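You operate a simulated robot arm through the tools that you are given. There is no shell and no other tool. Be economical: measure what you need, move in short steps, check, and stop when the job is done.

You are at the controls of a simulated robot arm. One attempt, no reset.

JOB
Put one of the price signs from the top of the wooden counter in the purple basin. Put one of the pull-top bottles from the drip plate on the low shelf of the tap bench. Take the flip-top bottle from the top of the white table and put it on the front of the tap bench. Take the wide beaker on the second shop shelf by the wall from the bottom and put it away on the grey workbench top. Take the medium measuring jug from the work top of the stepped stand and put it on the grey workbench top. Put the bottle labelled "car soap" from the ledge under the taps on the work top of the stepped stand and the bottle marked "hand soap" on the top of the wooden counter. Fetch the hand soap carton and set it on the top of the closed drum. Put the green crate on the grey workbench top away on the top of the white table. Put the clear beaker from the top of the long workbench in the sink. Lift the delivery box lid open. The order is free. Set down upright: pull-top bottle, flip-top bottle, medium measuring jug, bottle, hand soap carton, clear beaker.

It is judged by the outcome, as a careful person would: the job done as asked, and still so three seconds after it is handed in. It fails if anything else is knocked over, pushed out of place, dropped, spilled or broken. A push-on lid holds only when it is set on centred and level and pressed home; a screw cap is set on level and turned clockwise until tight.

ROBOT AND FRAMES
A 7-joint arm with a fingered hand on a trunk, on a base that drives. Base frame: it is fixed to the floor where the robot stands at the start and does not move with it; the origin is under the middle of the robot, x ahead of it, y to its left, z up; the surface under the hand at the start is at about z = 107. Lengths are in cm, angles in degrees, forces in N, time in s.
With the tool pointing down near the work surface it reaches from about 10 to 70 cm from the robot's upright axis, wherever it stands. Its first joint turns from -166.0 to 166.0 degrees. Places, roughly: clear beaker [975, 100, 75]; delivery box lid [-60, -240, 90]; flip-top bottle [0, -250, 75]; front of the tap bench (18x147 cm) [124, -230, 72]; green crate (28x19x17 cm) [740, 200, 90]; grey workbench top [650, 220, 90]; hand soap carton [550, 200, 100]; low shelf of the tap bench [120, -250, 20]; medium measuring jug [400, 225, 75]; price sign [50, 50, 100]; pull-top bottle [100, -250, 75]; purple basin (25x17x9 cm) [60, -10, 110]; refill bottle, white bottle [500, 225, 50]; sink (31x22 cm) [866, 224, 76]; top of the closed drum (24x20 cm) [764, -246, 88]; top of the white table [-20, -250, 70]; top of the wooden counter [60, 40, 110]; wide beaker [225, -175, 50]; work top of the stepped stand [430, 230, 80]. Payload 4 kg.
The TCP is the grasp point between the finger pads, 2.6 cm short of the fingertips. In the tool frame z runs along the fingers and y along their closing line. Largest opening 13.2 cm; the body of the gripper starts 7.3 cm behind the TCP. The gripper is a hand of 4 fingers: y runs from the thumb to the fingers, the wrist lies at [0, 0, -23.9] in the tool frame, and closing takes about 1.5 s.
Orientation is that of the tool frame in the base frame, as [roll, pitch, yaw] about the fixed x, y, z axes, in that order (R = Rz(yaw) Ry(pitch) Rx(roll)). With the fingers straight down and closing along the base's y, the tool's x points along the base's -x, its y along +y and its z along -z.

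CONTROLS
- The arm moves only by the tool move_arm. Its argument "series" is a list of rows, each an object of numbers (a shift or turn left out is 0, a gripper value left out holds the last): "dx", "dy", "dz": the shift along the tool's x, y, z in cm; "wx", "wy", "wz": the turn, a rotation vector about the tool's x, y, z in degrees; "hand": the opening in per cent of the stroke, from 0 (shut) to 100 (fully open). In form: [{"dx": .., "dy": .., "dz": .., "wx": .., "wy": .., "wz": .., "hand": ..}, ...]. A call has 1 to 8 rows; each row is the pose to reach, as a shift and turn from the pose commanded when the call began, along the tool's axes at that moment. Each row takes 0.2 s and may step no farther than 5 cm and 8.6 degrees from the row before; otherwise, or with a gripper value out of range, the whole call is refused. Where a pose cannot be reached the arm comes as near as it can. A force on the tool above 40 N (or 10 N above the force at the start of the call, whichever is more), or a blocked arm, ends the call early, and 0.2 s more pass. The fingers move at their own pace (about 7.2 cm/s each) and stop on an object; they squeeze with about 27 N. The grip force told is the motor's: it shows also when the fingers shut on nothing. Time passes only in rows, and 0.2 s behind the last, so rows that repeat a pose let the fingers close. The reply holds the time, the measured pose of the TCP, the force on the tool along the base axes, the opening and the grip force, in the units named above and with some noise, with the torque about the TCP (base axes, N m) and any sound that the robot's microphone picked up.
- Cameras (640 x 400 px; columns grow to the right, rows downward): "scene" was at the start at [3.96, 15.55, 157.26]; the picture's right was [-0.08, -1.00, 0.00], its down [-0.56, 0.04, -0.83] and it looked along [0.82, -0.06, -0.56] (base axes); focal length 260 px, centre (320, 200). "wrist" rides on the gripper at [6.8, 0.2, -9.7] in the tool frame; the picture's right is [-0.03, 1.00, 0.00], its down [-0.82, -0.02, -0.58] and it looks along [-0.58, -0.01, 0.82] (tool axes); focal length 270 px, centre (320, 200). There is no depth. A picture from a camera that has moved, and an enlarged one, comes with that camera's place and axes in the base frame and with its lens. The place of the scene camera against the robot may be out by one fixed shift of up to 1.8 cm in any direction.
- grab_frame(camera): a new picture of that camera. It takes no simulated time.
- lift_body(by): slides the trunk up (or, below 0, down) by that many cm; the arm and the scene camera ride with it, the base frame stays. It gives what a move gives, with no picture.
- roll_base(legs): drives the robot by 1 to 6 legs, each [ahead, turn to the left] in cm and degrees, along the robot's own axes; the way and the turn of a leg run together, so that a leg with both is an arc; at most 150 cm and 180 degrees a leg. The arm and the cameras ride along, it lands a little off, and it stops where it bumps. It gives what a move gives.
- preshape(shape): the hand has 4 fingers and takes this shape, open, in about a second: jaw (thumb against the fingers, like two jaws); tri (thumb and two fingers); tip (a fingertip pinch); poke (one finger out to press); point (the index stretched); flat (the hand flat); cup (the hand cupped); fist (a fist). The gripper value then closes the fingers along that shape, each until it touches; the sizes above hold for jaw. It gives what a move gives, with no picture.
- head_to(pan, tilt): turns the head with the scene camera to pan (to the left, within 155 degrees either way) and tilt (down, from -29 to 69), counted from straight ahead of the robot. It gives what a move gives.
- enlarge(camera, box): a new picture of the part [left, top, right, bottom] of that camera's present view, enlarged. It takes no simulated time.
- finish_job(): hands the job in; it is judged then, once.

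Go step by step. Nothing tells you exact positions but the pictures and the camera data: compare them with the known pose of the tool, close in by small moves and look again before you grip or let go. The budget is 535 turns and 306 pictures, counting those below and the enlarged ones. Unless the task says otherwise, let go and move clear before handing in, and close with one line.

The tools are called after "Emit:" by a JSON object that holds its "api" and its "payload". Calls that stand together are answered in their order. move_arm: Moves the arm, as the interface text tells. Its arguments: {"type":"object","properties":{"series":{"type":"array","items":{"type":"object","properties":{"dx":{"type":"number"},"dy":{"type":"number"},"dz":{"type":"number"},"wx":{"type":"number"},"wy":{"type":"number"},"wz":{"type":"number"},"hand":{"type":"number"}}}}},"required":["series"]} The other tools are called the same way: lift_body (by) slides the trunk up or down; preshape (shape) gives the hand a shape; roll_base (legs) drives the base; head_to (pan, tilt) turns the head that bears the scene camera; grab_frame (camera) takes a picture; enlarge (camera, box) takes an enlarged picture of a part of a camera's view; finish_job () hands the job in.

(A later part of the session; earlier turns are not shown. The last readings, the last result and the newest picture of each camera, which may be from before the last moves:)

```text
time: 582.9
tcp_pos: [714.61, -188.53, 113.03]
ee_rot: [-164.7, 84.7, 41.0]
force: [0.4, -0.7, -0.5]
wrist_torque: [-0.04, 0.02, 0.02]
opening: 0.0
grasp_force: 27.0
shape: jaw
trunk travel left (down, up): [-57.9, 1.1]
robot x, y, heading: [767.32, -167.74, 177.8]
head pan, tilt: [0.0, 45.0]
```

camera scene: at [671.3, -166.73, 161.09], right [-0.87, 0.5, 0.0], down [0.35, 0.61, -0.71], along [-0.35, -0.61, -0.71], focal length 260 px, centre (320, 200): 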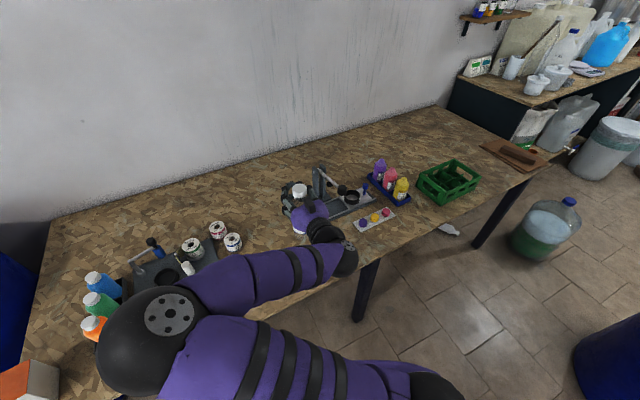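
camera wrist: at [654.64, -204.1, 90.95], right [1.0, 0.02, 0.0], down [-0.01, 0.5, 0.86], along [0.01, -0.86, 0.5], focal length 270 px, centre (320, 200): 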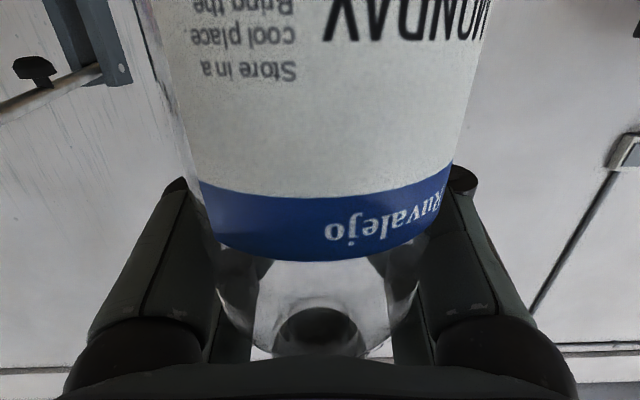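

Emit:
{"api": "roll_base", "payload": {"legs": [[-8, 0], [0, 64], [19.5, 0]]}}

Emit:
{"api": "grab_frame", "payload": {"camera": "scene"}}

Emit:
{"api": "grab_frame", "payload": {"camera": "wrist"}}

```text
time: 588.2
tcp_pos: [760.93, -242.02, 112.96]
ee_rot: [-164.8, 84.8, 104.4]
force: [-0.9, 0.3, -0.7]
wrist_torque: [0.01, -0.02, -0.01]
opening: 0.02
grasp_force: 27.1
shape: jaw
trunk travel left (down, up): [-57.9, 1.1]
robot x, y, heading: [765.96, -185.65, -118.3]
head pan, tilt: [0.0, 45.0]
```

```text
75 pictures are left
camera scene: at [779.7, -193.82, 161.08], right [-0.88, 0.48, 0.0], down [0.34, 0.62, -0.71], along [-0.34, -0.62, -0.71], focal length 260 px, centre (320, 200)
```

scene: 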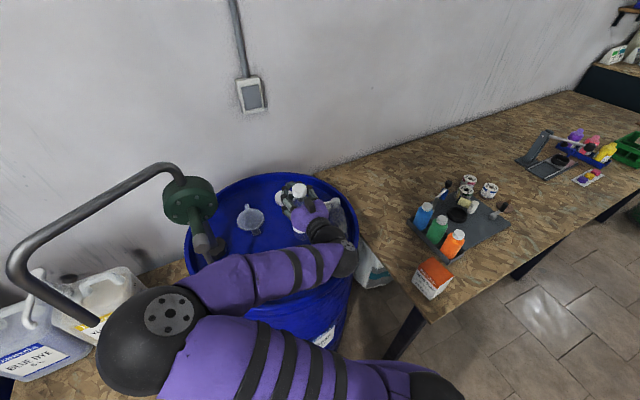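

```text
74 pictures are left
camera wrist: at [761.18, -231.78, 106.96], right [1.0, -0.01, 0.0], down [0.01, 0.5, 0.86], along [-0.01, -0.86, 0.5], focal length 270 px, centre (320, 200)
```

wrist: 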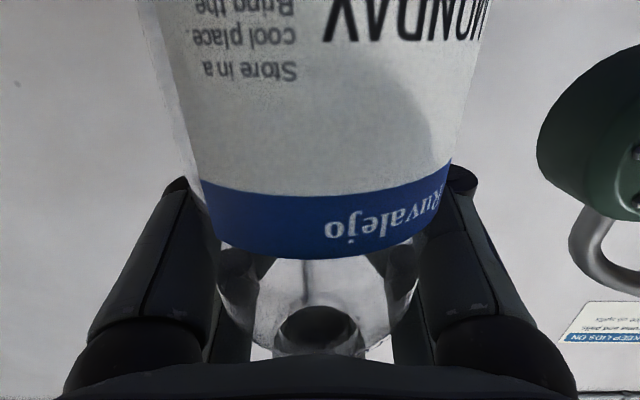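

Emit:
{"api": "lift_body", "payload": {"by": -9}}

Emit:
{"api": "lift_body", "payload": {"by": -1.5}}

Emit:
{"api": "lift_body", "payload": {"by": -1}}

Emit:
{"api": "lift_body", "payload": {"by": -1}}

Emit:
{"api": "grab_frame", "payload": {"camera": "wrist"}}

```text
time: 589.5
tcp_pos: [760.99, -241.93, 103.92]
ee_rot: [-164.7, 84.7, 104.6]
force: [0.2, 0.4, -1.2]
wrist_torque: [-0.01, -0.01, -0.01]
opening: 0.0
grasp_force: 26.8
shape: jaw
trunk travel left (down, up): [-48.9, 10.1]
robot x, y, heading: [765.87, -185.55, -118.3]
head pan, tilt: [0.0, 45.0]
```

```text
time: 590.1
tcp_pos: [761.04, -242.0, 102.47]
ee_rot: [-164.7, 84.7, 104.5]
force: [0.3, -0.4, 0.3]
wrist_torque: [0.04, 0.01, 0.0]
opening: 0.0
grasp_force: 27.2
shape: jaw
trunk travel left (down, up): [-47.4, 11.6]
robot x, y, heading: [766.28, -185.15, -118.5]
head pan, tilt: [0.0, 45.0]
```

```text
time: 590.7
tcp_pos: [761.04, -242.01, 101.43]
ee_rot: [-164.6, 84.7, 104.5]
force: [1.1, 0.4, 0.1]
wrist_torque: [-0.01, -0.03, 0.0]
opening: 0.0
grasp_force: 27.0
shape: jaw
trunk travel left (down, up): [-46.4, 12.6]
robot x, y, heading: [766.26, -185.7, -118.5]
head pan, tilt: [0.0, 45.0]
```

```text
time: 591.3
tcp_pos: [761.02, -242.08, 100.49]
ee_rot: [-164.7, 84.8, 104.6]
force: [-0.8, 1.1, -0.1]
wrist_torque: [0.06, -0.02, -0.03]
opening: 0.0
grasp_force: 27.4
shape: jaw
trunk travel left (down, up): [-45.4, 13.6]
robot x, y, heading: [766.03, -185.86, -118.2]
head pan, tilt: [0.0, 45.0]
```

```text
73 pictures are left
camera wrist: at [761.2, -231.75, 94.47], right [1.0, -0.01, 0.0], down [0.01, 0.5, 0.86], along [-0.01, -0.86, 0.5], focal length 270 px, centre (320, 200)
```

wrist: 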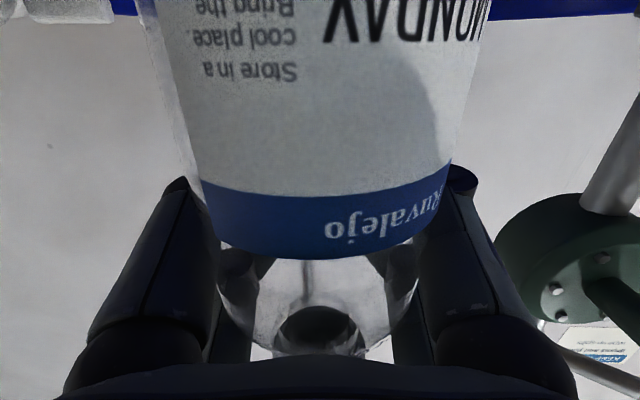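

Emit:
{"api": "lift_body", "payload": {"by": -0.8}}

Emit:
{"api": "lift_body", "payload": {"by": -0.8}}

Emit:
{"api": "lift_body", "payload": {"by": -0.8}}

```text
time: 591.8
tcp_pos: [761.1, -242.06, 99.59]
ee_rot: [-164.8, 84.7, 104.5]
force: [-0.2, 0.3, 0.4]
wrist_torque: [0.03, -0.02, -0.02]
opening: 0.0
grasp_force: 27.2
shape: jaw
trunk travel left (down, up): [-44.6, 14.4]
robot x, y, heading: [766.08, -185.74, -118.3]
head pan, tilt: [0.0, 45.0]
```

```text
time: 592.4
tcp_pos: [760.89, -242.09, 98.9]
ee_rot: [-164.9, 84.7, 104.4]
force: [0.7, 0.1, 0.3]
wrist_torque: [0.04, -0.03, -0.01]
opening: 0.02
grasp_force: 27.1
shape: jaw
trunk travel left (down, up): [-43.8, 15.2]
robot x, y, heading: [766.68, -185.46, -118.4]
head pan, tilt: [0.0, 45.0]
```

```text
time: 593.0
tcp_pos: [760.99, -241.97, 98.16]
ee_rot: [-164.7, 84.7, 104.5]
force: [-1.0, 0.4, 5.5]
wrist_torque: [0.21, -0.03, -0.02]
opening: 0.0
grasp_force: 27.0
shape: jaw
trunk travel left (down, up): [-43.0, 16.0]
robot x, y, heading: [765.91, -185.72, -118.3]
head pan, tilt: [0.0, 45.0]
```

That contact is exactly under the bottle, so it is on the drum top. I'll open and lift straight up.

Emit:
{"api": "move_arm", "payload": {"series": [{"hand": 15}, {"hand": 30}, {"hand": 45}, {"hand": 60}, {"hand": 75}, {"hand": 75}]}}

Emit:
{"api": "lift_body", "payload": {"by": 15.5}}

Emit:
{"api": "grab_frame", "payload": {"camera": "scene"}}

```text
time: 594.4
tcp_pos: [760.98, -242.02, 97.97]
ee_rot: [-164.7, 84.7, 104.6]
force: [1.0, -0.1, 0.5]
wrist_torque: [-0.01, 0.02, 0.02]
opening: 9.87
grasp_force: 0.0
shape: jaw
trunk travel left (down, up): [-43.0, 16.0]
robot x, y, heading: [766.19, -185.62, -118.2]
head pan, tilt: [0.0, 45.0]
```

```text
time: 596.2
tcp_pos: [761.0, -242.02, 113.46]
ee_rot: [-164.7, 84.7, 104.6]
force: [-0.7, 1.0, 0.2]
wrist_torque: [-0.02, 0.01, -0.01]
opening: 9.86
grasp_force: 0.0
shape: jaw
trunk travel left (down, up): [-58.5, 0.5]
robot x, y, heading: [766.26, -185.77, -118.2]
head pan, tilt: [0.0, 45.0]
```

```text
72 pictures are left
camera scene: at [779.73, -193.78, 161.68], right [-0.88, 0.48, 0.0], down [0.34, 0.62, -0.71], along [-0.34, -0.62, -0.71], focal length 260 px, centre (320, 200)
```

scene: 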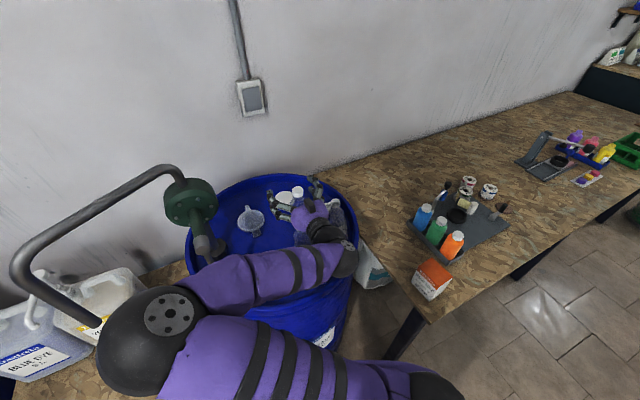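

Emit:
{"api": "roll_base", "payload": {"legs": [[-22, 0]]}}

Emit:
{"api": "enlarge", "payload": {"camera": "scene", "box": [150, 130, 410, 300]}}

```text
time: 597.9
tcp_pos: [771.41, -222.55, 113.67]
ee_rot: [-164.7, 84.7, 104.6]
force: [-0.6, -0.6, -0.1]
wrist_torque: [0.0, -0.02, -0.03]
opening: 9.88
grasp_force: 0.1
shape: jaw
trunk travel left (down, up): [-58.5, 0.5]
robot x, y, heading: [776.82, -166.21, -118.3]
head pan, tilt: [0.0, 45.0]
```

```text
2.35 times, centred on (280, 215) of scene
camera zoom: at [790.24, -174.31, 161.69], right [-0.88, 0.48, 0.0], down [0.34, 0.62, -0.71], along [-0.34, -0.62, -0.71], focal length 611 px, centre (414, 165)
```

zoom: 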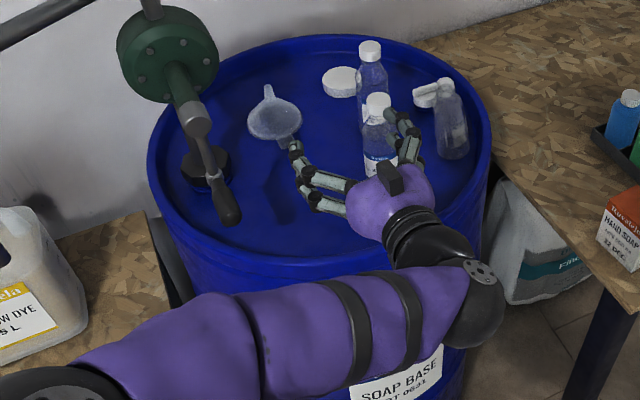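

MONDAY and FRIDAY both stand. Now the third bottle: hand back to vertical, then align with it.

Emit:
{"api": "move_arm", "payload": {"series": [{"wy": 8.5}, {"wy": 17}, {"wy": 25.5}, {"wy": 34}, {"wy": 42.5}, {"wy": 51}, {"wy": 59.5}, {"wy": 68}]}}

Emit:
{"api": "move_arm", "payload": {"series": [{"wy": 8.5, "dz": -1}, {"wy": 16, "dz": -2}, {"wy": 16, "wz": 8, "dz": -3}, {"wy": 16, "wz": 16, "dz": -4}, {"wy": 16, "wz": 24, "dz": -5}, {"wy": 16, "wz": 24, "dz": -5}]}}

```text
time: 599.7
tcp_pos: [771.5, -222.56, 113.54]
ee_rot: [-178.5, 16.8, 89.6]
force: [0.3, -0.1, -0.4]
wrist_torque: [-0.01, -0.02, 0.0]
opening: 9.86
grasp_force: 0.0
shape: jaw
trunk travel left (down, up): [-58.5, 0.5]
robot x, y, heading: [776.62, -166.15, -118.4]
head pan, tilt: [0.0, 45.0]
```

```text
time: 601.1
tcp_pos: [771.56, -221.02, 118.41]
ee_rot: [177.9, 0.5, 65.5]
force: [-0.3, 0.8, -0.2]
wrist_torque: [0.01, -0.02, -0.03]
opening: 9.87
grasp_force: 0.1
shape: jaw
trunk travel left (down, up): [-58.5, 0.5]
robot x, y, heading: [776.4, -165.7, -118.6]
head pan, tilt: [0.0, 45.0]
```

Emit:
{"api": "roll_base", "payload": {"legs": [[23, 0]]}}

Emit:
{"api": "move_arm", "payload": {"series": [{"dx": -1.5, "dy": -3.5}, {"dx": -3, "dy": -7}, {"dx": -5, "dy": -10.5}, {"dx": -8, "dy": -13.5}, {"dx": -11, "dy": -13.5}, {"dx": -11, "dy": -13.5}]}}

Emit:
{"api": "grab_frame", "payload": {"camera": "wrist"}}

```text
time: 602.8
tcp_pos: [760.6, -241.55, 118.3]
ee_rot: [177.7, 0.4, 65.7]
force: [-0.5, 0.2, -0.2]
wrist_torque: [-0.01, 0.04, -0.02]
opening: 9.86
grasp_force: 0.0
shape: jaw
trunk travel left (down, up): [-58.5, 0.5]
robot x, y, heading: [766.14, -186.28, -117.9]
head pan, tilt: [0.0, 45.0]
```

```text
time: 604.2
tcp_pos: [743.83, -246.06, 118.0]
ee_rot: [177.7, 0.5, 65.7]
force: [0.1, 0.8, -0.2]
wrist_torque: [0.02, 0.01, 0.02]
opening: 9.85
grasp_force: 0.1
shape: jaw
trunk travel left (down, up): [-58.5, 0.5]
robot x, y, heading: [765.65, -186.57, -118.5]
head pan, tilt: [0.0, 45.0]
```

```text
70 pictures are left
camera wrist: at [746.53, -239.7, 127.5], right [0.9, -0.43, 0.04], down [-0.37, -0.72, 0.58], along [-0.22, -0.54, -0.81], focal length 270 px, centre (320, 200)
```

wrist: 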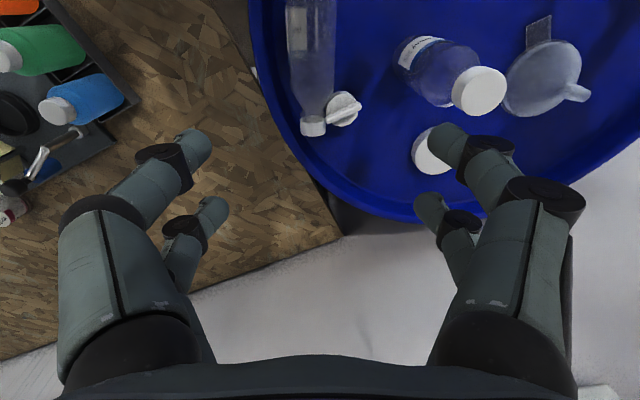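

B is aligned. I'll shift 2 toward its base, narrow the opening so the left fingers fit inside the rim, and descend.

Emit:
{"api": "move_arm", "payload": {"series": [{"dx": 2, "dy": -1, "hand": 58}, {"dx": 2, "dy": -1, "dz": 4.5}, {"dx": 2, "dy": -1, "dz": 9}, {"dx": 2, "dy": -1, "dz": 13.5}, {"dx": 2, "dy": -1, "dz": 18}, {"dx": 2, "dy": -1, "dz": 20}]}}

Emit:
{"api": "grab_frame", "payload": {"camera": "wrist"}}

```text
time: 605.6
tcp_pos: [744.28, -244.35, 97.69]
ee_rot: [177.7, 0.4, 65.7]
force: [0.0, 1.4, 0.7]
wrist_torque: [0.0, -0.01, 0.0]
opening: 7.72
grasp_force: 0.0
shape: jaw
trunk travel left (down, up): [-58.5, 0.5]
robot x, y, heading: [765.61, -186.39, -118.4]
head pan, tilt: [0.0, 45.0]
```

```text
69 pictures are left
camera wrist: at [747.09, -238.0, 107.37], right [0.9, -0.43, 0.04], down [-0.37, -0.72, 0.58], along [-0.22, -0.54, -0.81], focal length 270 px, centre (320, 200)
```

wrist: 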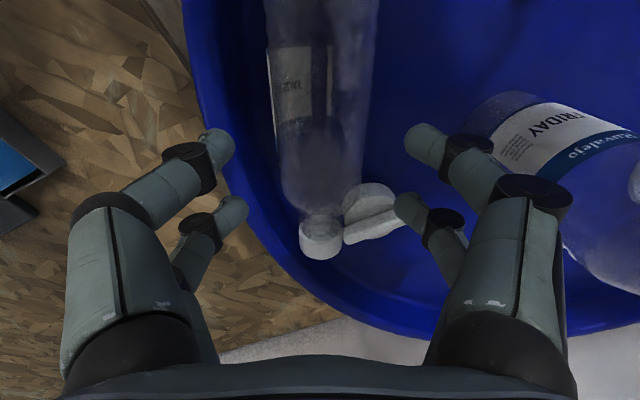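

Emit:
{"api": "move_arm", "payload": {"series": [{"dx": 1.3, "dy": 0.2}, {"dx": 1.3, "dy": 0.2, "dz": 3}, {"dx": 1.3, "dy": 0.2, "dz": 6}, {"dx": 1.3, "dy": 0.2, "dz": 6}, {"dx": 1.3, "dy": 0.2, "dz": 6.6, "hand": 0}, {"dx": 1.3, "dy": 0.2, "dz": 6.6}, {"dx": 1.3, "dy": 0.2, "dz": 6.6}, {"dx": 1.3, "dy": 0.2, "dz": 6.6}]}}

Emit:
{"api": "grab_frame", "payload": {"camera": "wrist"}}

```text
time: 606.3
tcp_pos: [744.97, -243.44, 94.66]
ee_rot: [178.2, 1.2, 65.8]
force: [3.4, 4.6, 23.8]
wrist_torque: [1.0, 0.76, -0.28]
opening: 7.37
grasp_force: 0.0
shape: jaw
trunk travel left (down, up): [-58.5, 0.5]
robot x, y, heading: [765.49, -186.95, -118.4]
head pan, tilt: [0.0, 45.0]
stopped in row 3: the force on the tool passed its limit at 60 N (the readings are from after the stop); the commanded pose is now the measured one
```

```text
68 pictures are left
camera wrist: at [747.78, -236.94, 104.21], right [0.9, -0.43, 0.03], down [-0.37, -0.72, 0.59], along [-0.23, -0.55, -0.8], focal length 270 px, centre (320, 200)
```

wrist: 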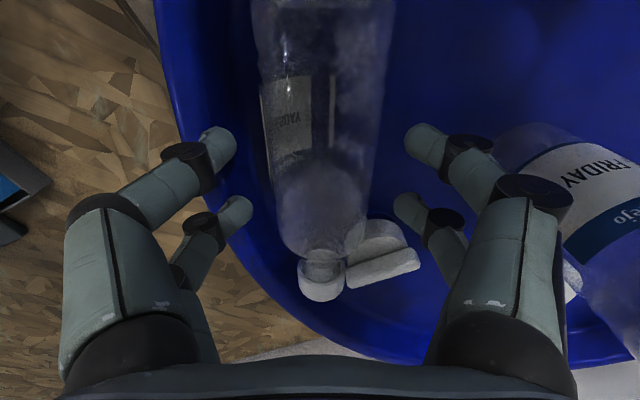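

The near-left fingertip landed on the rim (z about 92). I'll lift 1.5, rotate 10°, narrow slightly and retry.

Emit:
{"api": "move_arm", "payload": {"series": [{"dz": -1.5}, {"dz": -1.5, "dy": 0.4, "wz": 5, "hand": 52}, {"dz": -1.5, "dy": 0.4, "wz": 10}, {"dz": -1.5, "dy": 0.4, "wz": 10}, {"dz": 1, "dy": 0.4, "wz": 10}, {"dz": 3.2, "dy": 0.4, "wz": 10}]}}

Emit:
{"api": "grab_frame", "payload": {"camera": "wrist"}}

```text
time: 607.7
tcp_pos: [745.51, -244.08, 92.89]
ee_rot: [177.7, 1.5, 56.0]
force: [10.6, 1.2, 17.2]
wrist_torque: [0.27, 0.68, -0.19]
opening: 6.66
grasp_force: 0.0
shape: jaw
trunk travel left (down, up): [-58.5, 0.5]
robot x, y, heading: [765.45, -186.5, -118.2]
head pan, tilt: [0.0, 45.0]
stopped in row 6: the force on the tool passed its limit at 51 N (the readings are from after the stop); the commanded pose is now the measured one
```

```text
67 pictures are left
camera wrist: at [749.38, -238.04, 102.38], right [0.81, -0.58, 0.04], down [-0.48, -0.64, 0.6], along [-0.32, -0.51, -0.8], focal length 270 px, centre (320, 200)
```

wrist: 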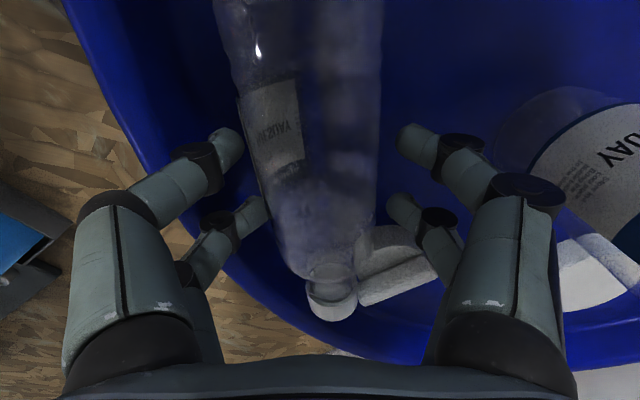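

The fingertips are now below the bottle's axis inside the rim. I'll ease sideways a bit and close.

Emit:
{"api": "move_arm", "payload": {"series": [{"dy": 0.5, "dz": 0.2}, {"dy": 0.5, "dz": 0.2, "hand": 25}, {"dy": 0.5, "dz": 0.2, "hand": 0}, {"dy": 0.5, "dz": 0.2}, {"dy": 0.5, "dz": 0.2}, {"dy": 0.5, "dz": 0.2}]}}

Emit:
{"api": "grab_frame", "payload": {"camera": "wrist"}}

```text
time: 609.1
tcp_pos: [745.83, -244.28, 92.61]
ee_rot: [177.7, 1.4, 55.9]
force: [3.1, -3.0, 27.9]
wrist_torque: [0.36, 1.21, 0.11]
opening: 5.09
grasp_force: 26.9
shape: jaw
trunk travel left (down, up): [-58.5, 0.5]
robot x, y, heading: [765.57, -186.61, -118.2]
head pan, tilt: [0.0, 45.0]
```

```text
66 pictures are left
camera wrist: at [749.72, -238.26, 102.04], right [0.81, -0.58, 0.04], down [-0.48, -0.64, 0.6], along [-0.32, -0.5, -0.8], focal length 270 px, centre (320, 200)
```

wrist: 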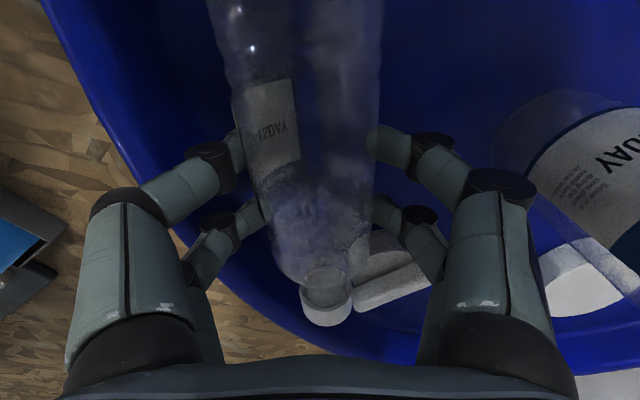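

Gripped (5.1). Lifting.

Emit:
{"api": "move_arm", "payload": {"series": [{"dz": -3, "dy": 0.5}, {"dz": -6, "dy": 1}, {"dz": -10, "dy": 1.5, "dx": 0.5}, {"dz": -14, "dy": 2, "dx": 1}, {"dz": -18, "dy": 2, "dx": 2}, {"dz": -21, "dy": 2, "dx": 4}, {"dz": -21, "dy": 2, "dx": 4}]}}

Emit:
{"api": "grab_frame", "payload": {"camera": "wrist"}}

```text
time: 610.7
tcp_pos: [749.37, -241.28, 113.45]
ee_rot: [177.8, 1.3, 55.9]
force: [0.1, 1.1, -0.2]
wrist_torque: [0.0, 0.0, -0.03]
opening: 5.08
grasp_force: 27.0
shape: jaw
trunk travel left (down, up): [-58.5, 0.5]
robot x, y, heading: [765.37, -186.71, -118.2]
head pan, tilt: [0.0, 45.0]
```

```text
65 pictures are left
camera wrist: at [753.19, -235.32, 122.93], right [0.81, -0.58, 0.04], down [-0.49, -0.64, 0.59], along [-0.32, -0.5, -0.8], focal length 270 px, centre (320, 200)
```

wrist: 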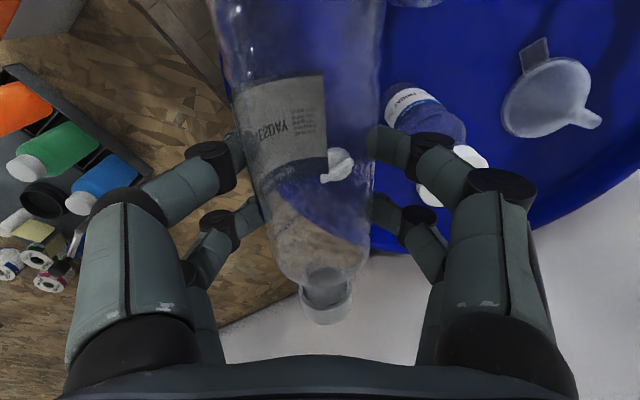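

TUESDAY is held in a proper pinch about 10 cm above its base. I'll raise a little and tilt forward.

Emit:
{"api": "move_arm", "payload": {"series": [{"dz": -3, "wy": -8.5}, {"dz": -5, "wy": -17}, {"dz": -5, "wy": -25.5}, {"dz": -5, "wy": -34}, {"dz": -5, "wy": -42.5}, {"dz": -5, "wy": -51}, {"dz": -5, "wy": -59}]}}

Emit:
{"api": "move_arm", "payload": {"series": [{"wx": -7.35, "wy": 0.3, "wz": -3.7}, {"wx": -14.7, "wy": 0.6, "wz": -7.4}, {"wx": -22, "wy": 1, "wz": -11.1}, {"wx": -29, "wy": 1, "wz": -15}]}}

Emit:
{"api": "move_arm", "payload": {"series": [{"wy": -7}, {"wy": -14}, {"wy": -22}, {"wy": -26}, {"wy": -26}]}}

Emit:
{"api": "grab_frame", "payload": {"camera": "wrist"}}

Emit:
{"api": "grab_frame", "payload": {"camera": "scene"}}

```text
time: 612.3
tcp_pos: [749.23, -240.93, 118.36]
ee_rot: [175.6, 60.3, 52.1]
force: [0.4, 0.0, -0.1]
wrist_torque: [0.01, 0.01, -0.05]
opening: 5.0
grasp_force: 27.4
shape: jaw
trunk travel left (down, up): [-58.5, 0.5]
robot x, y, heading: [765.45, -186.72, -118.3]
head pan, tilt: [0.0, 45.0]
```

```text
time: 613.3
tcp_pos: [749.03, -241.13, 118.42]
ee_rot: [173.0, 60.8, 82.7]
force: [-0.4, 1.0, -0.4]
wrist_torque: [0.02, -0.01, 0.01]
opening: 5.03
grasp_force: 27.4
shape: jaw
trunk travel left (down, up): [-58.5, 0.5]
robot x, y, heading: [765.56, -186.56, -118.4]
head pan, tilt: [0.0, 45.0]
```

```text
time: 614.5
tcp_pos: [749.18, -240.98, 118.34]
ee_rot: [132.2, 85.5, 40.9]
force: [-0.8, 0.0, 0.6]
wrist_torque: [0.0, -0.01, -0.01]
opening: 5.04
grasp_force: 26.9
shape: jaw
trunk travel left (down, up): [-58.5, 0.5]
robot x, y, heading: [765.56, -186.99, -118.3]
head pan, tilt: [0.0, 45.0]
```

```text
64 pictures are left
camera wrist: at [750.05, -231.04, 112.04], right [1.0, -0.03, 0.08], down [-0.06, 0.53, 0.84], along [-0.07, -0.84, 0.53], focal length 270 px, centre (320, 200)
```

wrist: 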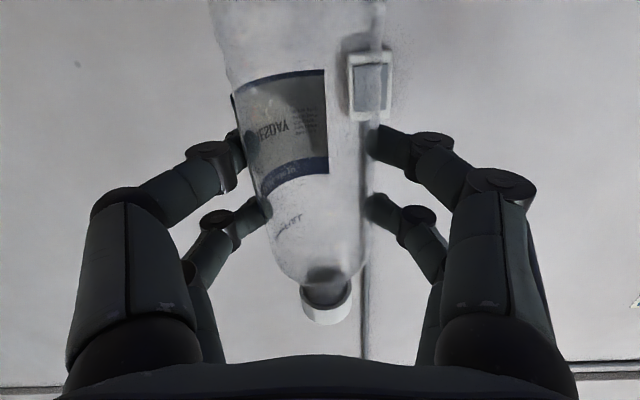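

```text
63 pictures are left
camera scene: at [779.16, -194.83, 161.69], right [-0.88, 0.47, 0.0], down [0.34, 0.62, -0.71], along [-0.34, -0.62, -0.71], focal length 260 px, centre (320, 200)
```

scene: 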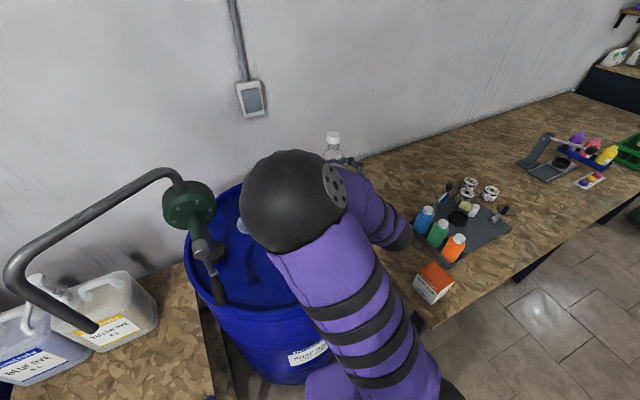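

The bottle is vertical. I'll move 4 cm deeper and lower with the arm, watching the elbow near MONDAY.

Emit:
{"api": "move_arm", "payload": {"series": [{"dz": 2, "dx": 2}, {"dz": 4, "dx": 4}, {"dz": 4, "dx": 7}, {"dz": 4, "dx": 10}, {"dz": 4, "dx": 13}]}}

Emit:
{"api": "grab_frame", "payload": {"camera": "scene"}}

Emit:
{"api": "grab_frame", "payload": {"camera": "wrist"}}

```text
time: 615.7
tcp_pos: [749.91, -244.39, 105.12]
ee_rot: [132.4, 85.4, 41.2]
force: [-0.5, 0.5, -1.0]
wrist_torque: [-0.03, -0.02, -0.02]
opening: 5.01
grasp_force: 26.9
shape: jaw
trunk travel left (down, up): [-58.5, 0.5]
robot x, y, heading: [765.61, -186.86, -118.3]
head pan, tilt: [0.0, 45.0]
```

```text
62 pictures are left
camera scene: at [779.17, -194.85, 161.69], right [-0.88, 0.47, 0.0], down [0.34, 0.62, -0.71], along [-0.34, -0.62, -0.71], focal length 260 px, centre (320, 200)
```

scene: 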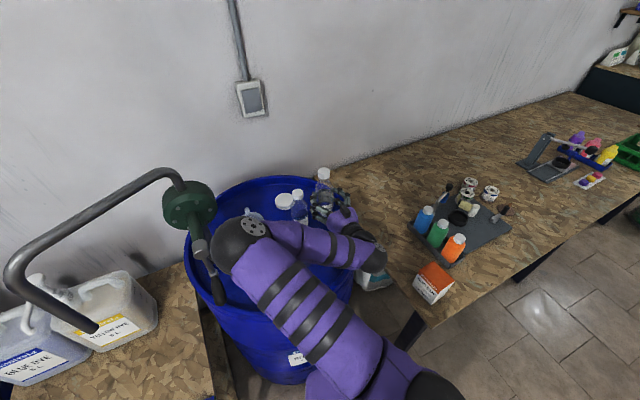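

```text
61 pictures are left
camera wrist: at [750.72, -234.35, 98.84], right [1.0, -0.03, 0.08], down [-0.06, 0.53, 0.84], along [-0.07, -0.85, 0.53], focal length 270 px, centre (320, 200)
```

wrist: 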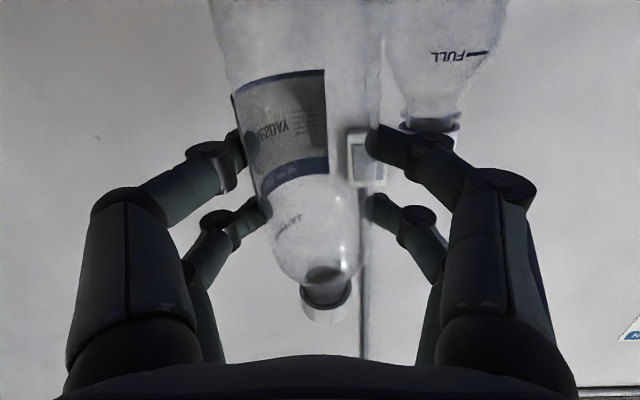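

Emit:
{"api": "enlarge", "payload": {"camera": "scene", "box": [230, 160, 390, 290]}}

```text
3.08 times, centred on (310, 225) of scene
camera zoom: at [779.17, -194.85, 161.69], right [-0.88, 0.47, 0.0], down [0.34, 0.62, -0.71], along [-0.34, -0.62, -0.71], focal length 800 px, centre (351, 123)
```

zoom: 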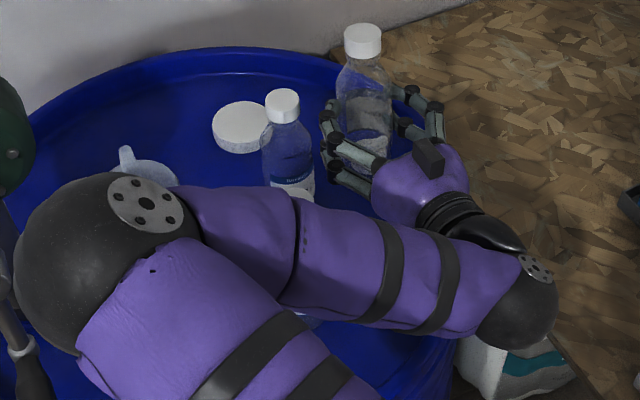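

Emit:
{"api": "move_arm", "payload": {"series": [{"dx": -3}, {"dx": -6}, {"dx": -9}, {"dx": -12}]}}

Emit:
{"api": "enlarge", "payload": {"camera": "scene", "box": [200, 130, 400, 300]}}

```text
time: 616.7
tcp_pos: [749.14, -245.01, 117.16]
ee_rot: [132.1, 85.4, 40.6]
force: [0.1, 0.3, -0.5]
wrist_torque: [-0.02, -0.01, 0.01]
opening: 5.03
grasp_force: 27.3
shape: jaw
trunk travel left (down, up): [-58.5, 0.5]
robot x, y, heading: [765.77, -186.56, -118.2]
head pan, tilt: [0.0, 45.0]
```

```text
2.35 times, centred on (300, 215) of scene
camera zoom: at [779.16, -194.81, 161.69], right [-0.88, 0.47, 0.0], down [0.34, 0.62, -0.71], along [-0.34, -0.62, -0.71], focal length 611 px, centre (367, 165)
```

zoom: 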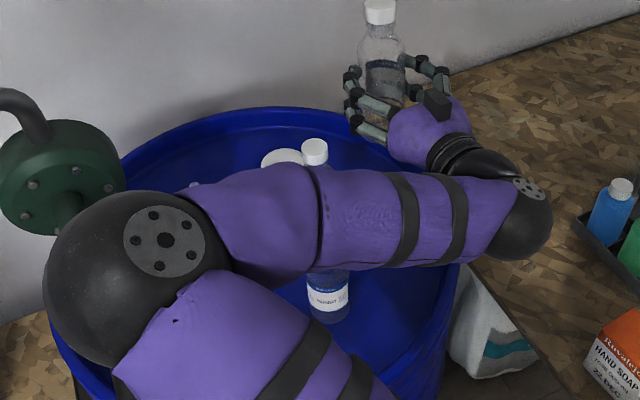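

MONDAY is still standing behind the forearm, so there was clearance. I'll lower again in small steps, now all the way to contact.

Emit:
{"api": "move_arm", "payload": {"series": [{"dx": 4, "dz": -0.5}, {"dx": 8, "dz": -0.5}, {"dx": 12, "dz": -0.5}, {"dx": 14, "dz": -0.5}, {"dx": 16, "dz": -0.5}, {"dx": 17, "dz": -0.5}]}}

Emit:
{"api": "enlarge", "payload": {"camera": "scene", "box": [200, 130, 400, 300]}}

```text
time: 618.1
tcp_pos: [750.2, -243.62, 100.14]
ee_rot: [131.9, 85.4, 40.8]
force: [0.7, -0.4, 0.0]
wrist_torque: [-0.01, -0.01, 0.0]
opening: 5.01
grasp_force: 27.0
shape: jaw
trunk travel left (down, up): [-58.5, 0.5]
robot x, y, heading: [765.75, -186.75, -118.2]
head pan, tilt: [0.0, 45.0]
```

```text
2.35 times, centred on (300, 215) of scene
camera zoom: at [779.17, -194.85, 161.69], right [-0.88, 0.47, 0.0], down [0.34, 0.62, -0.71], along [-0.34, -0.62, -0.71], focal length 611 px, centre (367, 165)
```

zoom: 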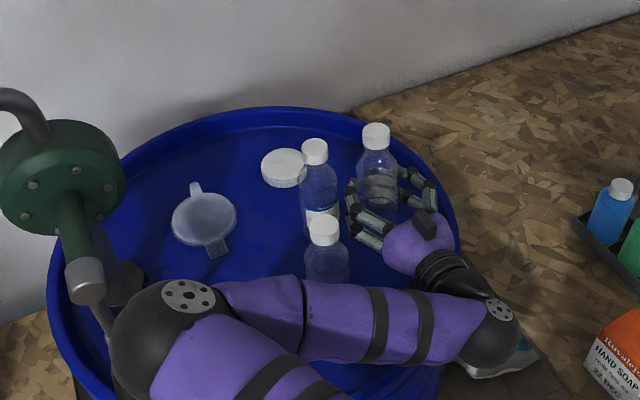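

All clear: MONDAY stands just behind the forearm. Final lowering to contact.

Emit:
{"api": "move_arm", "payload": {"series": [{"dx": 0.6}, {"dx": 1.2}, {"dx": 1.8}]}}

Emit:
{"api": "move_arm", "payload": {"series": [{"dx": 0.4}, {"dx": 0.8}, {"dx": 1.2}]}}

```text
time: 618.9
tcp_pos: [750.29, -243.48, 98.39]
ee_rot: [132.9, 85.4, 41.5]
force: [0.4, -0.4, -0.1]
wrist_torque: [0.01, -0.01, -0.04]
opening: 5.0
grasp_force: 27.4
shape: jaw
trunk travel left (down, up): [-58.5, 0.5]
robot x, y, heading: [765.71, -186.63, -118.4]
head pan, tilt: [0.0, 45.0]
```

```text
time: 619.7
tcp_pos: [750.4, -243.41, 97.26]
ee_rot: [132.7, 85.4, 41.4]
force: [-0.4, 0.5, -0.5]
wrist_torque: [0.01, -0.03, -0.02]
opening: 5.0
grasp_force: 27.3
shape: jaw
trunk travel left (down, up): [-58.5, 0.5]
robot x, y, heading: [765.62, -186.49, -118.1]
head pan, tilt: [0.0, 45.0]
```

Emit:
{"api": "move_arm", "payload": {"series": [{"dx": 0.4}, {"dx": 0.8}, {"dx": 1.2}]}}

Emit:
{"api": "grab_frame", "payload": {"camera": "wrist"}}

```text
time: 620.4
tcp_pos: [750.36, -243.38, 97.13]
ee_rot: [124.3, 86.3, 33.0]
force: [3.8, 6.0, 19.7]
wrist_torque: [2.77, -0.45, -0.35]
opening: 5.01
grasp_force: 27.0
shape: jaw
trunk travel left (down, up): [-58.5, 0.5]
robot x, y, heading: [765.76, -186.54, -118.3]
head pan, tilt: [0.0, 45.0]
stopped in row 3: the force on the tool passed its limit at 47 N (the readings are from after the stop); the commanded pose is now the measured one
```

```text
57 pictures are left
camera wrist: at [751.22, -233.41, 90.64], right [1.0, -0.02, 0.08], down [-0.05, 0.55, 0.83], along [-0.06, -0.84, 0.55], focal length 270 px, centre (320, 200)
```

wrist: 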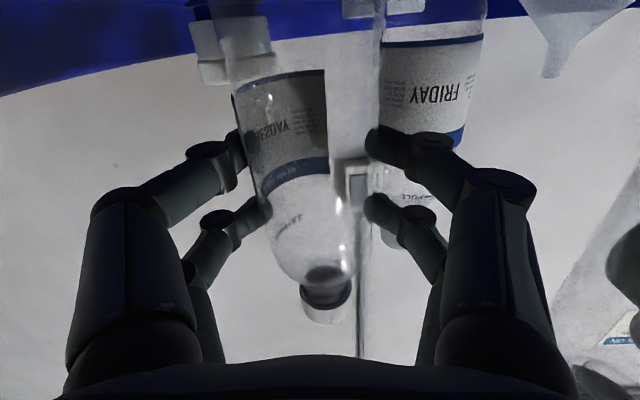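

Comparing label heights with the standing FRIDAY bottle, TUESDAY's base is at the drum top. I'll ease off slightly, open slowly, then lift out.

Emit:
{"api": "move_arm", "payload": {"series": [{"dx": -0.3}, {"dx": -0.3, "hand": 42}, {"dx": -0.3, "hand": 46}, {"dx": -0.3, "hand": 52}, {"dx": -0.3, "hand": 60}, {"dx": -0.3, "hand": 66}, {"dx": -0.3, "hand": 66}]}}

Emit:
{"api": "enlarge", "payload": {"camera": "scene", "box": [200, 130, 400, 300]}}

```text
time: 622.0
tcp_pos: [750.46, -243.48, 97.09]
ee_rot: [126.8, 86.0, 35.6]
force: [0.3, 0.5, 0.8]
wrist_torque: [0.0, 0.03, -0.01]
opening: 8.69
grasp_force: 0.1
shape: jaw
trunk travel left (down, up): [-58.5, 0.5]
robot x, y, heading: [765.68, -186.6, -118.2]
head pan, tilt: [0.0, 45.0]
```

```text
2.35 times, centred on (300, 215) of scene
camera zoom: at [779.17, -194.83, 161.69], right [-0.88, 0.47, 0.0], down [0.34, 0.62, -0.71], along [-0.34, -0.62, -0.71], focal length 611 px, centre (367, 165)
```

zoom: 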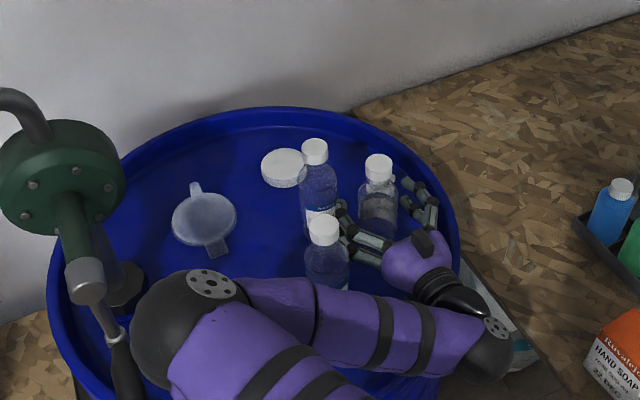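

All three bottles stand again. I'll raise the hand straight up out of the group.

Emit:
{"api": "move_arm", "payload": {"series": [{"dx": -3}, {"dx": -6}, {"dx": -10}, {"dx": -14}, {"dx": -18}, {"dx": -20}]}}

Emit:
{"api": "roll_base", "payload": {"legs": [[-24, 0]]}}

Emit:
{"api": "enlarge", "payload": {"camera": "scene", "box": [130, 110, 410, 310]}}

```text
time: 623.4
tcp_pos: [749.2, -244.31, 117.02]
ee_rot: [126.6, 86.0, 35.6]
force: [0.0, -0.3, 0.2]
wrist_torque: [0.0, -0.01, -0.01]
opening: 8.67
grasp_force: 0.0
shape: jaw
trunk travel left (down, up): [-58.5, 0.5]
robot x, y, heading: [765.48, -186.84, -118.3]
head pan, tilt: [0.0, 45.0]
```

```text
time: 625.2
tcp_pos: [760.74, -222.79, 117.1]
ee_rot: [126.7, 86.1, 35.4]
force: [-0.7, -0.7, -0.5]
wrist_torque: [-0.02, 0.0, -0.02]
opening: 8.65
grasp_force: 0.0
shape: jaw
trunk travel left (down, up): [-58.5, 0.5]
robot x, y, heading: [776.9, -164.82, -118.3]
head pan, tilt: [0.0, 45.0]
```

```text
2.00 times, centred on (270, 210) of scene
camera zoom: at [790.73, -173.36, 161.69], right [-0.88, 0.47, 0.0], down [0.34, 0.62, -0.71], along [-0.34, -0.62, -0.71], focal length 520 px, centre (420, 180)
```

zoom: 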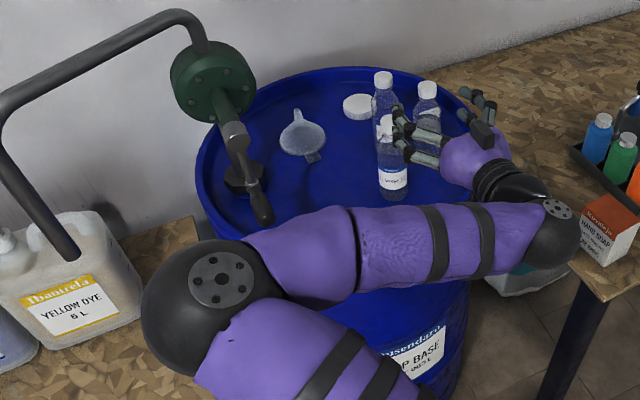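

Everything on the drum stands. Now the carton: I'll set the hand to a 45° forward tilt and drive round to face it.

Emit:
{"api": "move_arm", "payload": {"series": [{"wy": 8.5}, {"wy": 17}, {"wy": 25.5}, {"wy": 34}, {"wy": 41}, {"wy": 41}]}}

Emit:
{"api": "roll_base", "payload": {"legs": [[0, -92.5], [39, 0], [0, 92.5]]}}

Emit:
{"api": "grab_frame", "payload": {"camera": "wrist"}}

```text
time: 626.6
tcp_pos: [760.77, -222.85, 117.02]
ee_rot: [175.3, 46.5, 85.3]
force: [0.0, -1.1, -0.3]
wrist_torque: [-0.01, -0.02, -0.03]
opening: 8.65
grasp_force: 0.1
shape: jaw
trunk travel left (down, up): [-58.5, 0.5]
robot x, y, heading: [777.42, -165.42, -118.3]
head pan, tilt: [0.0, 45.0]
```

```text
time: 637.8
tcp_pos: [726.92, -202.67, 117.04]
ee_rot: [175.5, 46.6, 85.1]
force: [0.1, -0.4, -0.2]
wrist_torque: [0.02, -0.01, 0.03]
opening: 8.65
grasp_force: 0.0
shape: jaw
trunk travel left (down, up): [-58.5, 0.5]
robot x, y, heading: [743.88, -144.74, -118.5]
head pan, tilt: [0.0, 45.0]
```

```text
54 pictures are left
camera wrist: at [727.43, -190.88, 118.69], right [1.0, -0.05, 0.07], down [-0.08, -0.14, 0.99], along [-0.04, -0.99, -0.14], focal length 270 px, centre (320, 200)
```

wrist: 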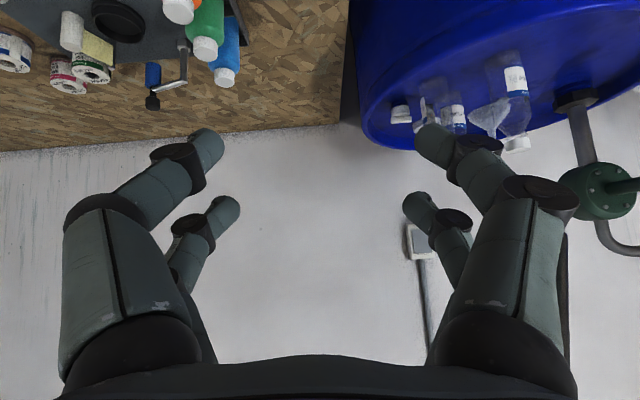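

Emit:
{"api": "move_arm", "payload": {"series": [{"wx": 2.8, "wz": -2.9, "hand": 72}, {"wx": 2.8, "wz": -2.9}]}}

Emit:
{"api": "lift_body", "payload": {"by": -22}}

Emit:
{"api": "grab_frame", "payload": {"camera": "wrist"}}

```text
time: 638.4
tcp_pos: [727.01, -202.56, 116.99]
ee_rot: [-178.7, 46.5, 89.1]
force: [0.4, 0.3, 0.1]
wrist_torque: [0.01, -0.01, -0.01]
opening: 9.45
grasp_force: 0.0
shape: jaw
trunk travel left (down, up): [-58.5, 0.5]
robot x, y, heading: [743.87, -144.87, -118.9]
head pan, tilt: [0.0, 45.0]
```

```text
time: 640.7
tcp_pos: [726.98, -202.59, 95.12]
ee_rot: [-178.8, 46.5, 89.2]
force: [0.7, 0.0, 0.9]
wrist_torque: [0.01, -0.01, 0.0]
opening: 9.45
grasp_force: 0.1
shape: jaw
trunk travel left (down, up): [-36.5, 22.5]
robot x, y, heading: [743.69, -144.79, -118.6]
head pan, tilt: [0.0, 45.0]
```

```text
53 pictures are left
camera wrist: at [727.56, -190.88, 96.69], right [1.0, -0.05, 0.0], down [-0.01, -0.14, 0.99], along [-0.05, -0.99, -0.14], focal length 270 px, centre (320, 200)
```

wrist: 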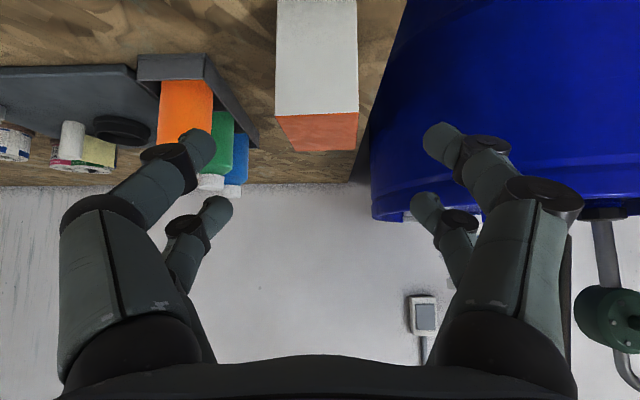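

Emit:
{"api": "move_arm", "payload": {"series": [{"dz": 4.5, "dx": 0.2}, {"dz": 9, "dx": 0.4}, {"dz": 13, "dx": 0.6}, {"dz": 15, "dx": 0.7}, {"dz": 15, "dx": 0.7, "hand": 0}, {"dz": 15, "dx": 0.7}, {"dz": 15, "dx": 0.7}, {"dz": 15, "dx": 0.7}]}}

Emit:
{"api": "move_arm", "payload": {"series": [{"dz": 0}, {"dx": -2.5, "dz": -2.5}, {"dx": -5, "dz": -5}, {"dx": -8, "dz": -8}]}}

Emit:
{"api": "grab_frame", "payload": {"camera": "wrist"}}

```text
time: 642.5
tcp_pos: [726.63, -212.88, 84.27]
ee_rot: [-178.7, 46.7, 89.3]
force: [-0.5, -1.2, 1.0]
wrist_torque: [0.02, 0.01, -0.02]
opening: 5.85
grasp_force: 27.0
shape: jaw
trunk travel left (down, up): [-36.5, 22.5]
robot x, y, heading: [743.6, -144.71, -118.4]
head pan, tilt: [0.0, 45.0]
```

```text
time: 643.5
tcp_pos: [726.78, -212.8, 95.45]
ee_rot: [-178.6, 46.6, 89.4]
force: [-0.4, -0.9, -5.3]
wrist_torque: [0.1, -0.03, 0.01]
opening: 5.82
grasp_force: 27.1
shape: jaw
trunk travel left (down, up): [-36.5, 22.5]
robot x, y, heading: [744.11, -144.99, -118.4]
head pan, tilt: [0.0, 45.0]
```

```text
52 pictures are left
camera wrist: at [727.33, -201.04, 97.21], right [1.0, -0.05, 0.0], down [-0.01, -0.14, 0.99], along [-0.05, -0.99, -0.14], focal length 270 px, centre (320, 200)
```

wrist: 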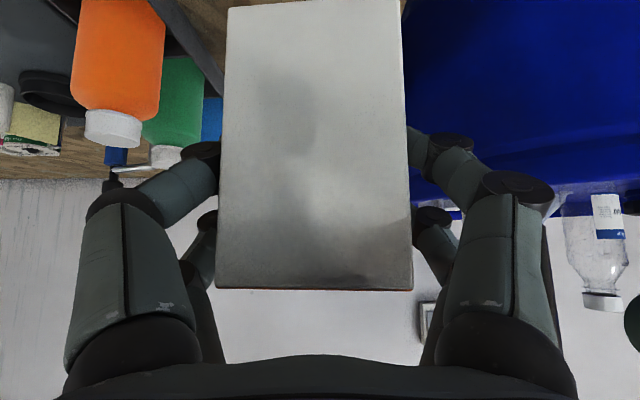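

The carton is held upright at a 45° grip. I'll raise it and drive around to approach the drum's free front area.

Emit:
{"api": "lift_body", "payload": {"by": 22.3}}

Emit:
{"api": "roll_base", "payload": {"legs": [[0, 116], [58.5, 0], [0, -116]]}}

Emit:
{"api": "grab_frame", "payload": {"camera": "scene"}}

```text
time: 645.8
tcp_pos: [726.78, -212.74, 117.76]
ee_rot: [-178.7, 46.5, 89.2]
force: [0.4, -0.1, -5.1]
wrist_torque: [0.07, 0.01, -0.01]
opening: 5.82
grasp_force: 26.6
shape: jaw
trunk travel left (down, up): [-58.8, 0.2]
robot x, y, heading: [743.9, -144.98, -118.3]
head pan, tilt: [0.0, 45.0]
```

```text
time: 659.9
tcp_pos: [787.31, -215.34, 117.93]
ee_rot: [-178.6, 46.6, 91.2]
force: [-0.6, -1.0, -5.4]
wrist_torque: [0.05, 0.0, -0.01]
opening: 5.79
grasp_force: 26.8
shape: jaw
trunk travel left (down, up): [-58.8, 0.2]
robot x, y, heading: [801.72, -147.24, -116.6]
head pan, tilt: [0.0, 45.0]
```

```text
51 pictures are left
camera scene: at [815.76, -155.05, 161.99], right [-0.89, 0.45, 0.0], down [0.32, 0.63, -0.71], along [-0.32, -0.63, -0.71], focal length 260 px, centre (320, 200)
```

scene: 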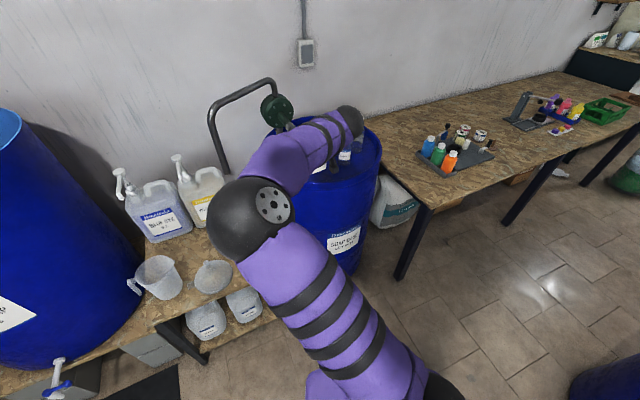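

Emit:
{"api": "roll_base", "payload": {"legs": [[27.5, 0]]}}

Emit:
{"api": "grab_frame", "payload": {"camera": "scene"}}

Emit:
{"api": "grab_frame", "payload": {"camera": "wrist"}}

```text
time: 661.8
tcp_pos: [774.66, -240.13, 117.74]
ee_rot: [-178.8, 46.6, 91.1]
force: [-0.2, -0.4, -4.3]
wrist_torque: [0.09, 0.01, 0.0]
opening: 5.77
grasp_force: 27.5
shape: jaw
trunk travel left (down, up): [-58.8, 0.2]
robot x, y, heading: [789.71, -171.93, -116.8]
head pan, tilt: [0.0, 45.0]
```

```text
50 pictures are left
camera scene: at [803.34, -179.73, 161.98], right [-0.89, 0.45, 0.0], down [0.32, 0.63, -0.71], along [-0.32, -0.63, -0.71], focal length 260 px, centre (320, 200)
```

scene: 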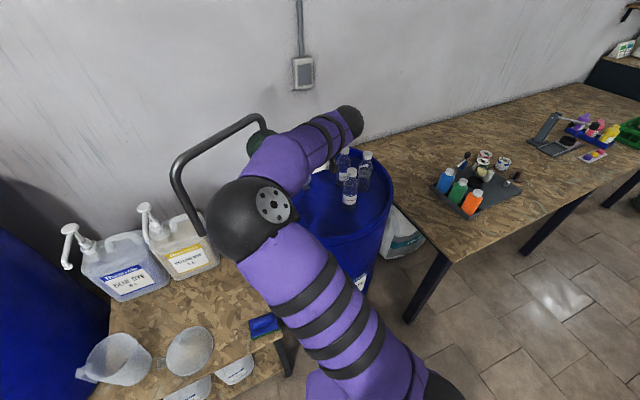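

```text
49 pictures are left
camera wrist: at [775.01, -228.29, 119.46], right [1.0, -0.01, 0.0], down [-0.01, -0.14, 0.99], along [-0.01, -0.99, -0.14], focal length 270 px, centre (320, 200)
```

wrist: 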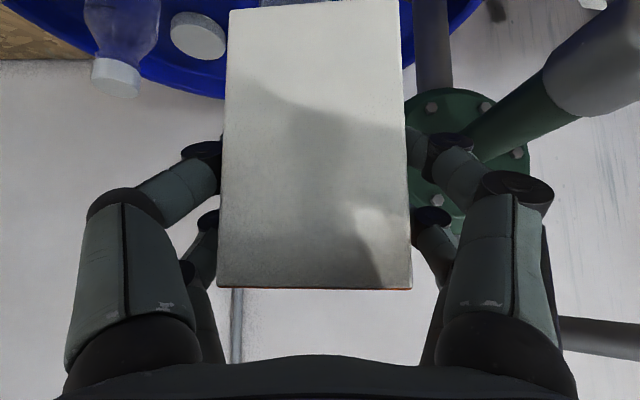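

Clear on both sides. I'll lower with the trunk in stages.

Emit:
{"api": "lift_body", "payload": {"by": -19}}

Emit:
{"api": "grab_frame", "payload": {"camera": "scene"}}

Emit:
{"api": "lift_body", "payload": {"by": -1.5}}

Emit:
{"api": "lift_body", "payload": {"by": -1}}

Emit:
{"api": "lift_body", "payload": {"by": -0.8}}

Emit:
{"api": "lift_body", "payload": {"by": -0.8}}

```text
time: 663.9
tcp_pos: [774.89, -239.99, 98.81]
ee_rot: [-178.7, 46.6, 91.2]
force: [-0.9, 0.3, -6.0]
wrist_torque: [0.09, 0.02, 0.02]
opening: 5.75
grasp_force: 27.2
shape: jaw
trunk travel left (down, up): [-39.8, 19.2]
robot x, y, heading: [789.5, -172.09, -116.9]
head pan, tilt: [0.0, 45.0]
```

```text
48 pictures are left
camera scene: at [803.36, -179.65, 142.99], right [-0.89, 0.45, 0.0], down [0.32, 0.63, -0.71], along [-0.32, -0.63, -0.71], focal length 260 px, centre (320, 200)
```

scene: 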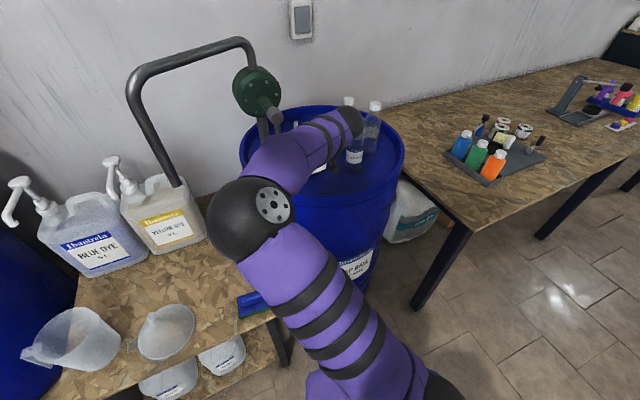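

```text
time: 664.5
tcp_pos: [774.75, -239.84, 97.28]
ee_rot: [-178.7, 46.5, 91.0]
force: [-0.8, -1.0, -5.6]
wrist_torque: [0.09, 0.02, 0.02]
opening: 5.76
grasp_force: 27.2
shape: jaw
trunk travel left (down, up): [-38.3, 20.7]
robot x, y, heading: [789.46, -171.93, -116.4]
head pan, tilt: [0.0, 45.0]
```

```text
time: 665.1
tcp_pos: [774.81, -239.95, 96.28]
ee_rot: [-178.9, 46.6, 91.0]
force: [0.5, 0.8, -5.2]
wrist_torque: [0.06, 0.0, 0.0]
opening: 5.79
grasp_force: 27.2
shape: jaw
trunk travel left (down, up): [-37.3, 21.7]
robot x, y, heading: [789.57, -171.81, -116.6]
head pan, tilt: [0.0, 45.0]
```

```text
time: 665.7
tcp_pos: [774.77, -239.93, 95.68]
ee_rot: [-178.7, 46.6, 91.2]
force: [0.2, -1.4, 2.8]
wrist_torque: [-0.02, -0.06, 0.01]
opening: 5.78
grasp_force: 26.9
shape: jaw
trunk travel left (down, up): [-36.5, 22.5]
robot x, y, heading: [789.71, -171.83, -116.3]
head pan, tilt: [0.0, 45.0]
```

```text
time: 666.4
tcp_pos: [774.75, -240.07, 95.63]
ee_rot: [-178.7, 47.7, 91.0]
force: [1.3, 1.8, 12.0]
wrist_torque: [0.03, -0.1, 0.01]
opening: 5.76
grasp_force: 27.0
shape: jaw
trunk travel left (down, up): [-35.8, 23.2]
robot x, y, heading: [789.42, -172.12, -116.9]
head pan, tilt: [0.0, 45.0]
stopped: the force on the tool passed its limit at 41 N (the readings are from after the stop); the commanded pose is now the measured one
```

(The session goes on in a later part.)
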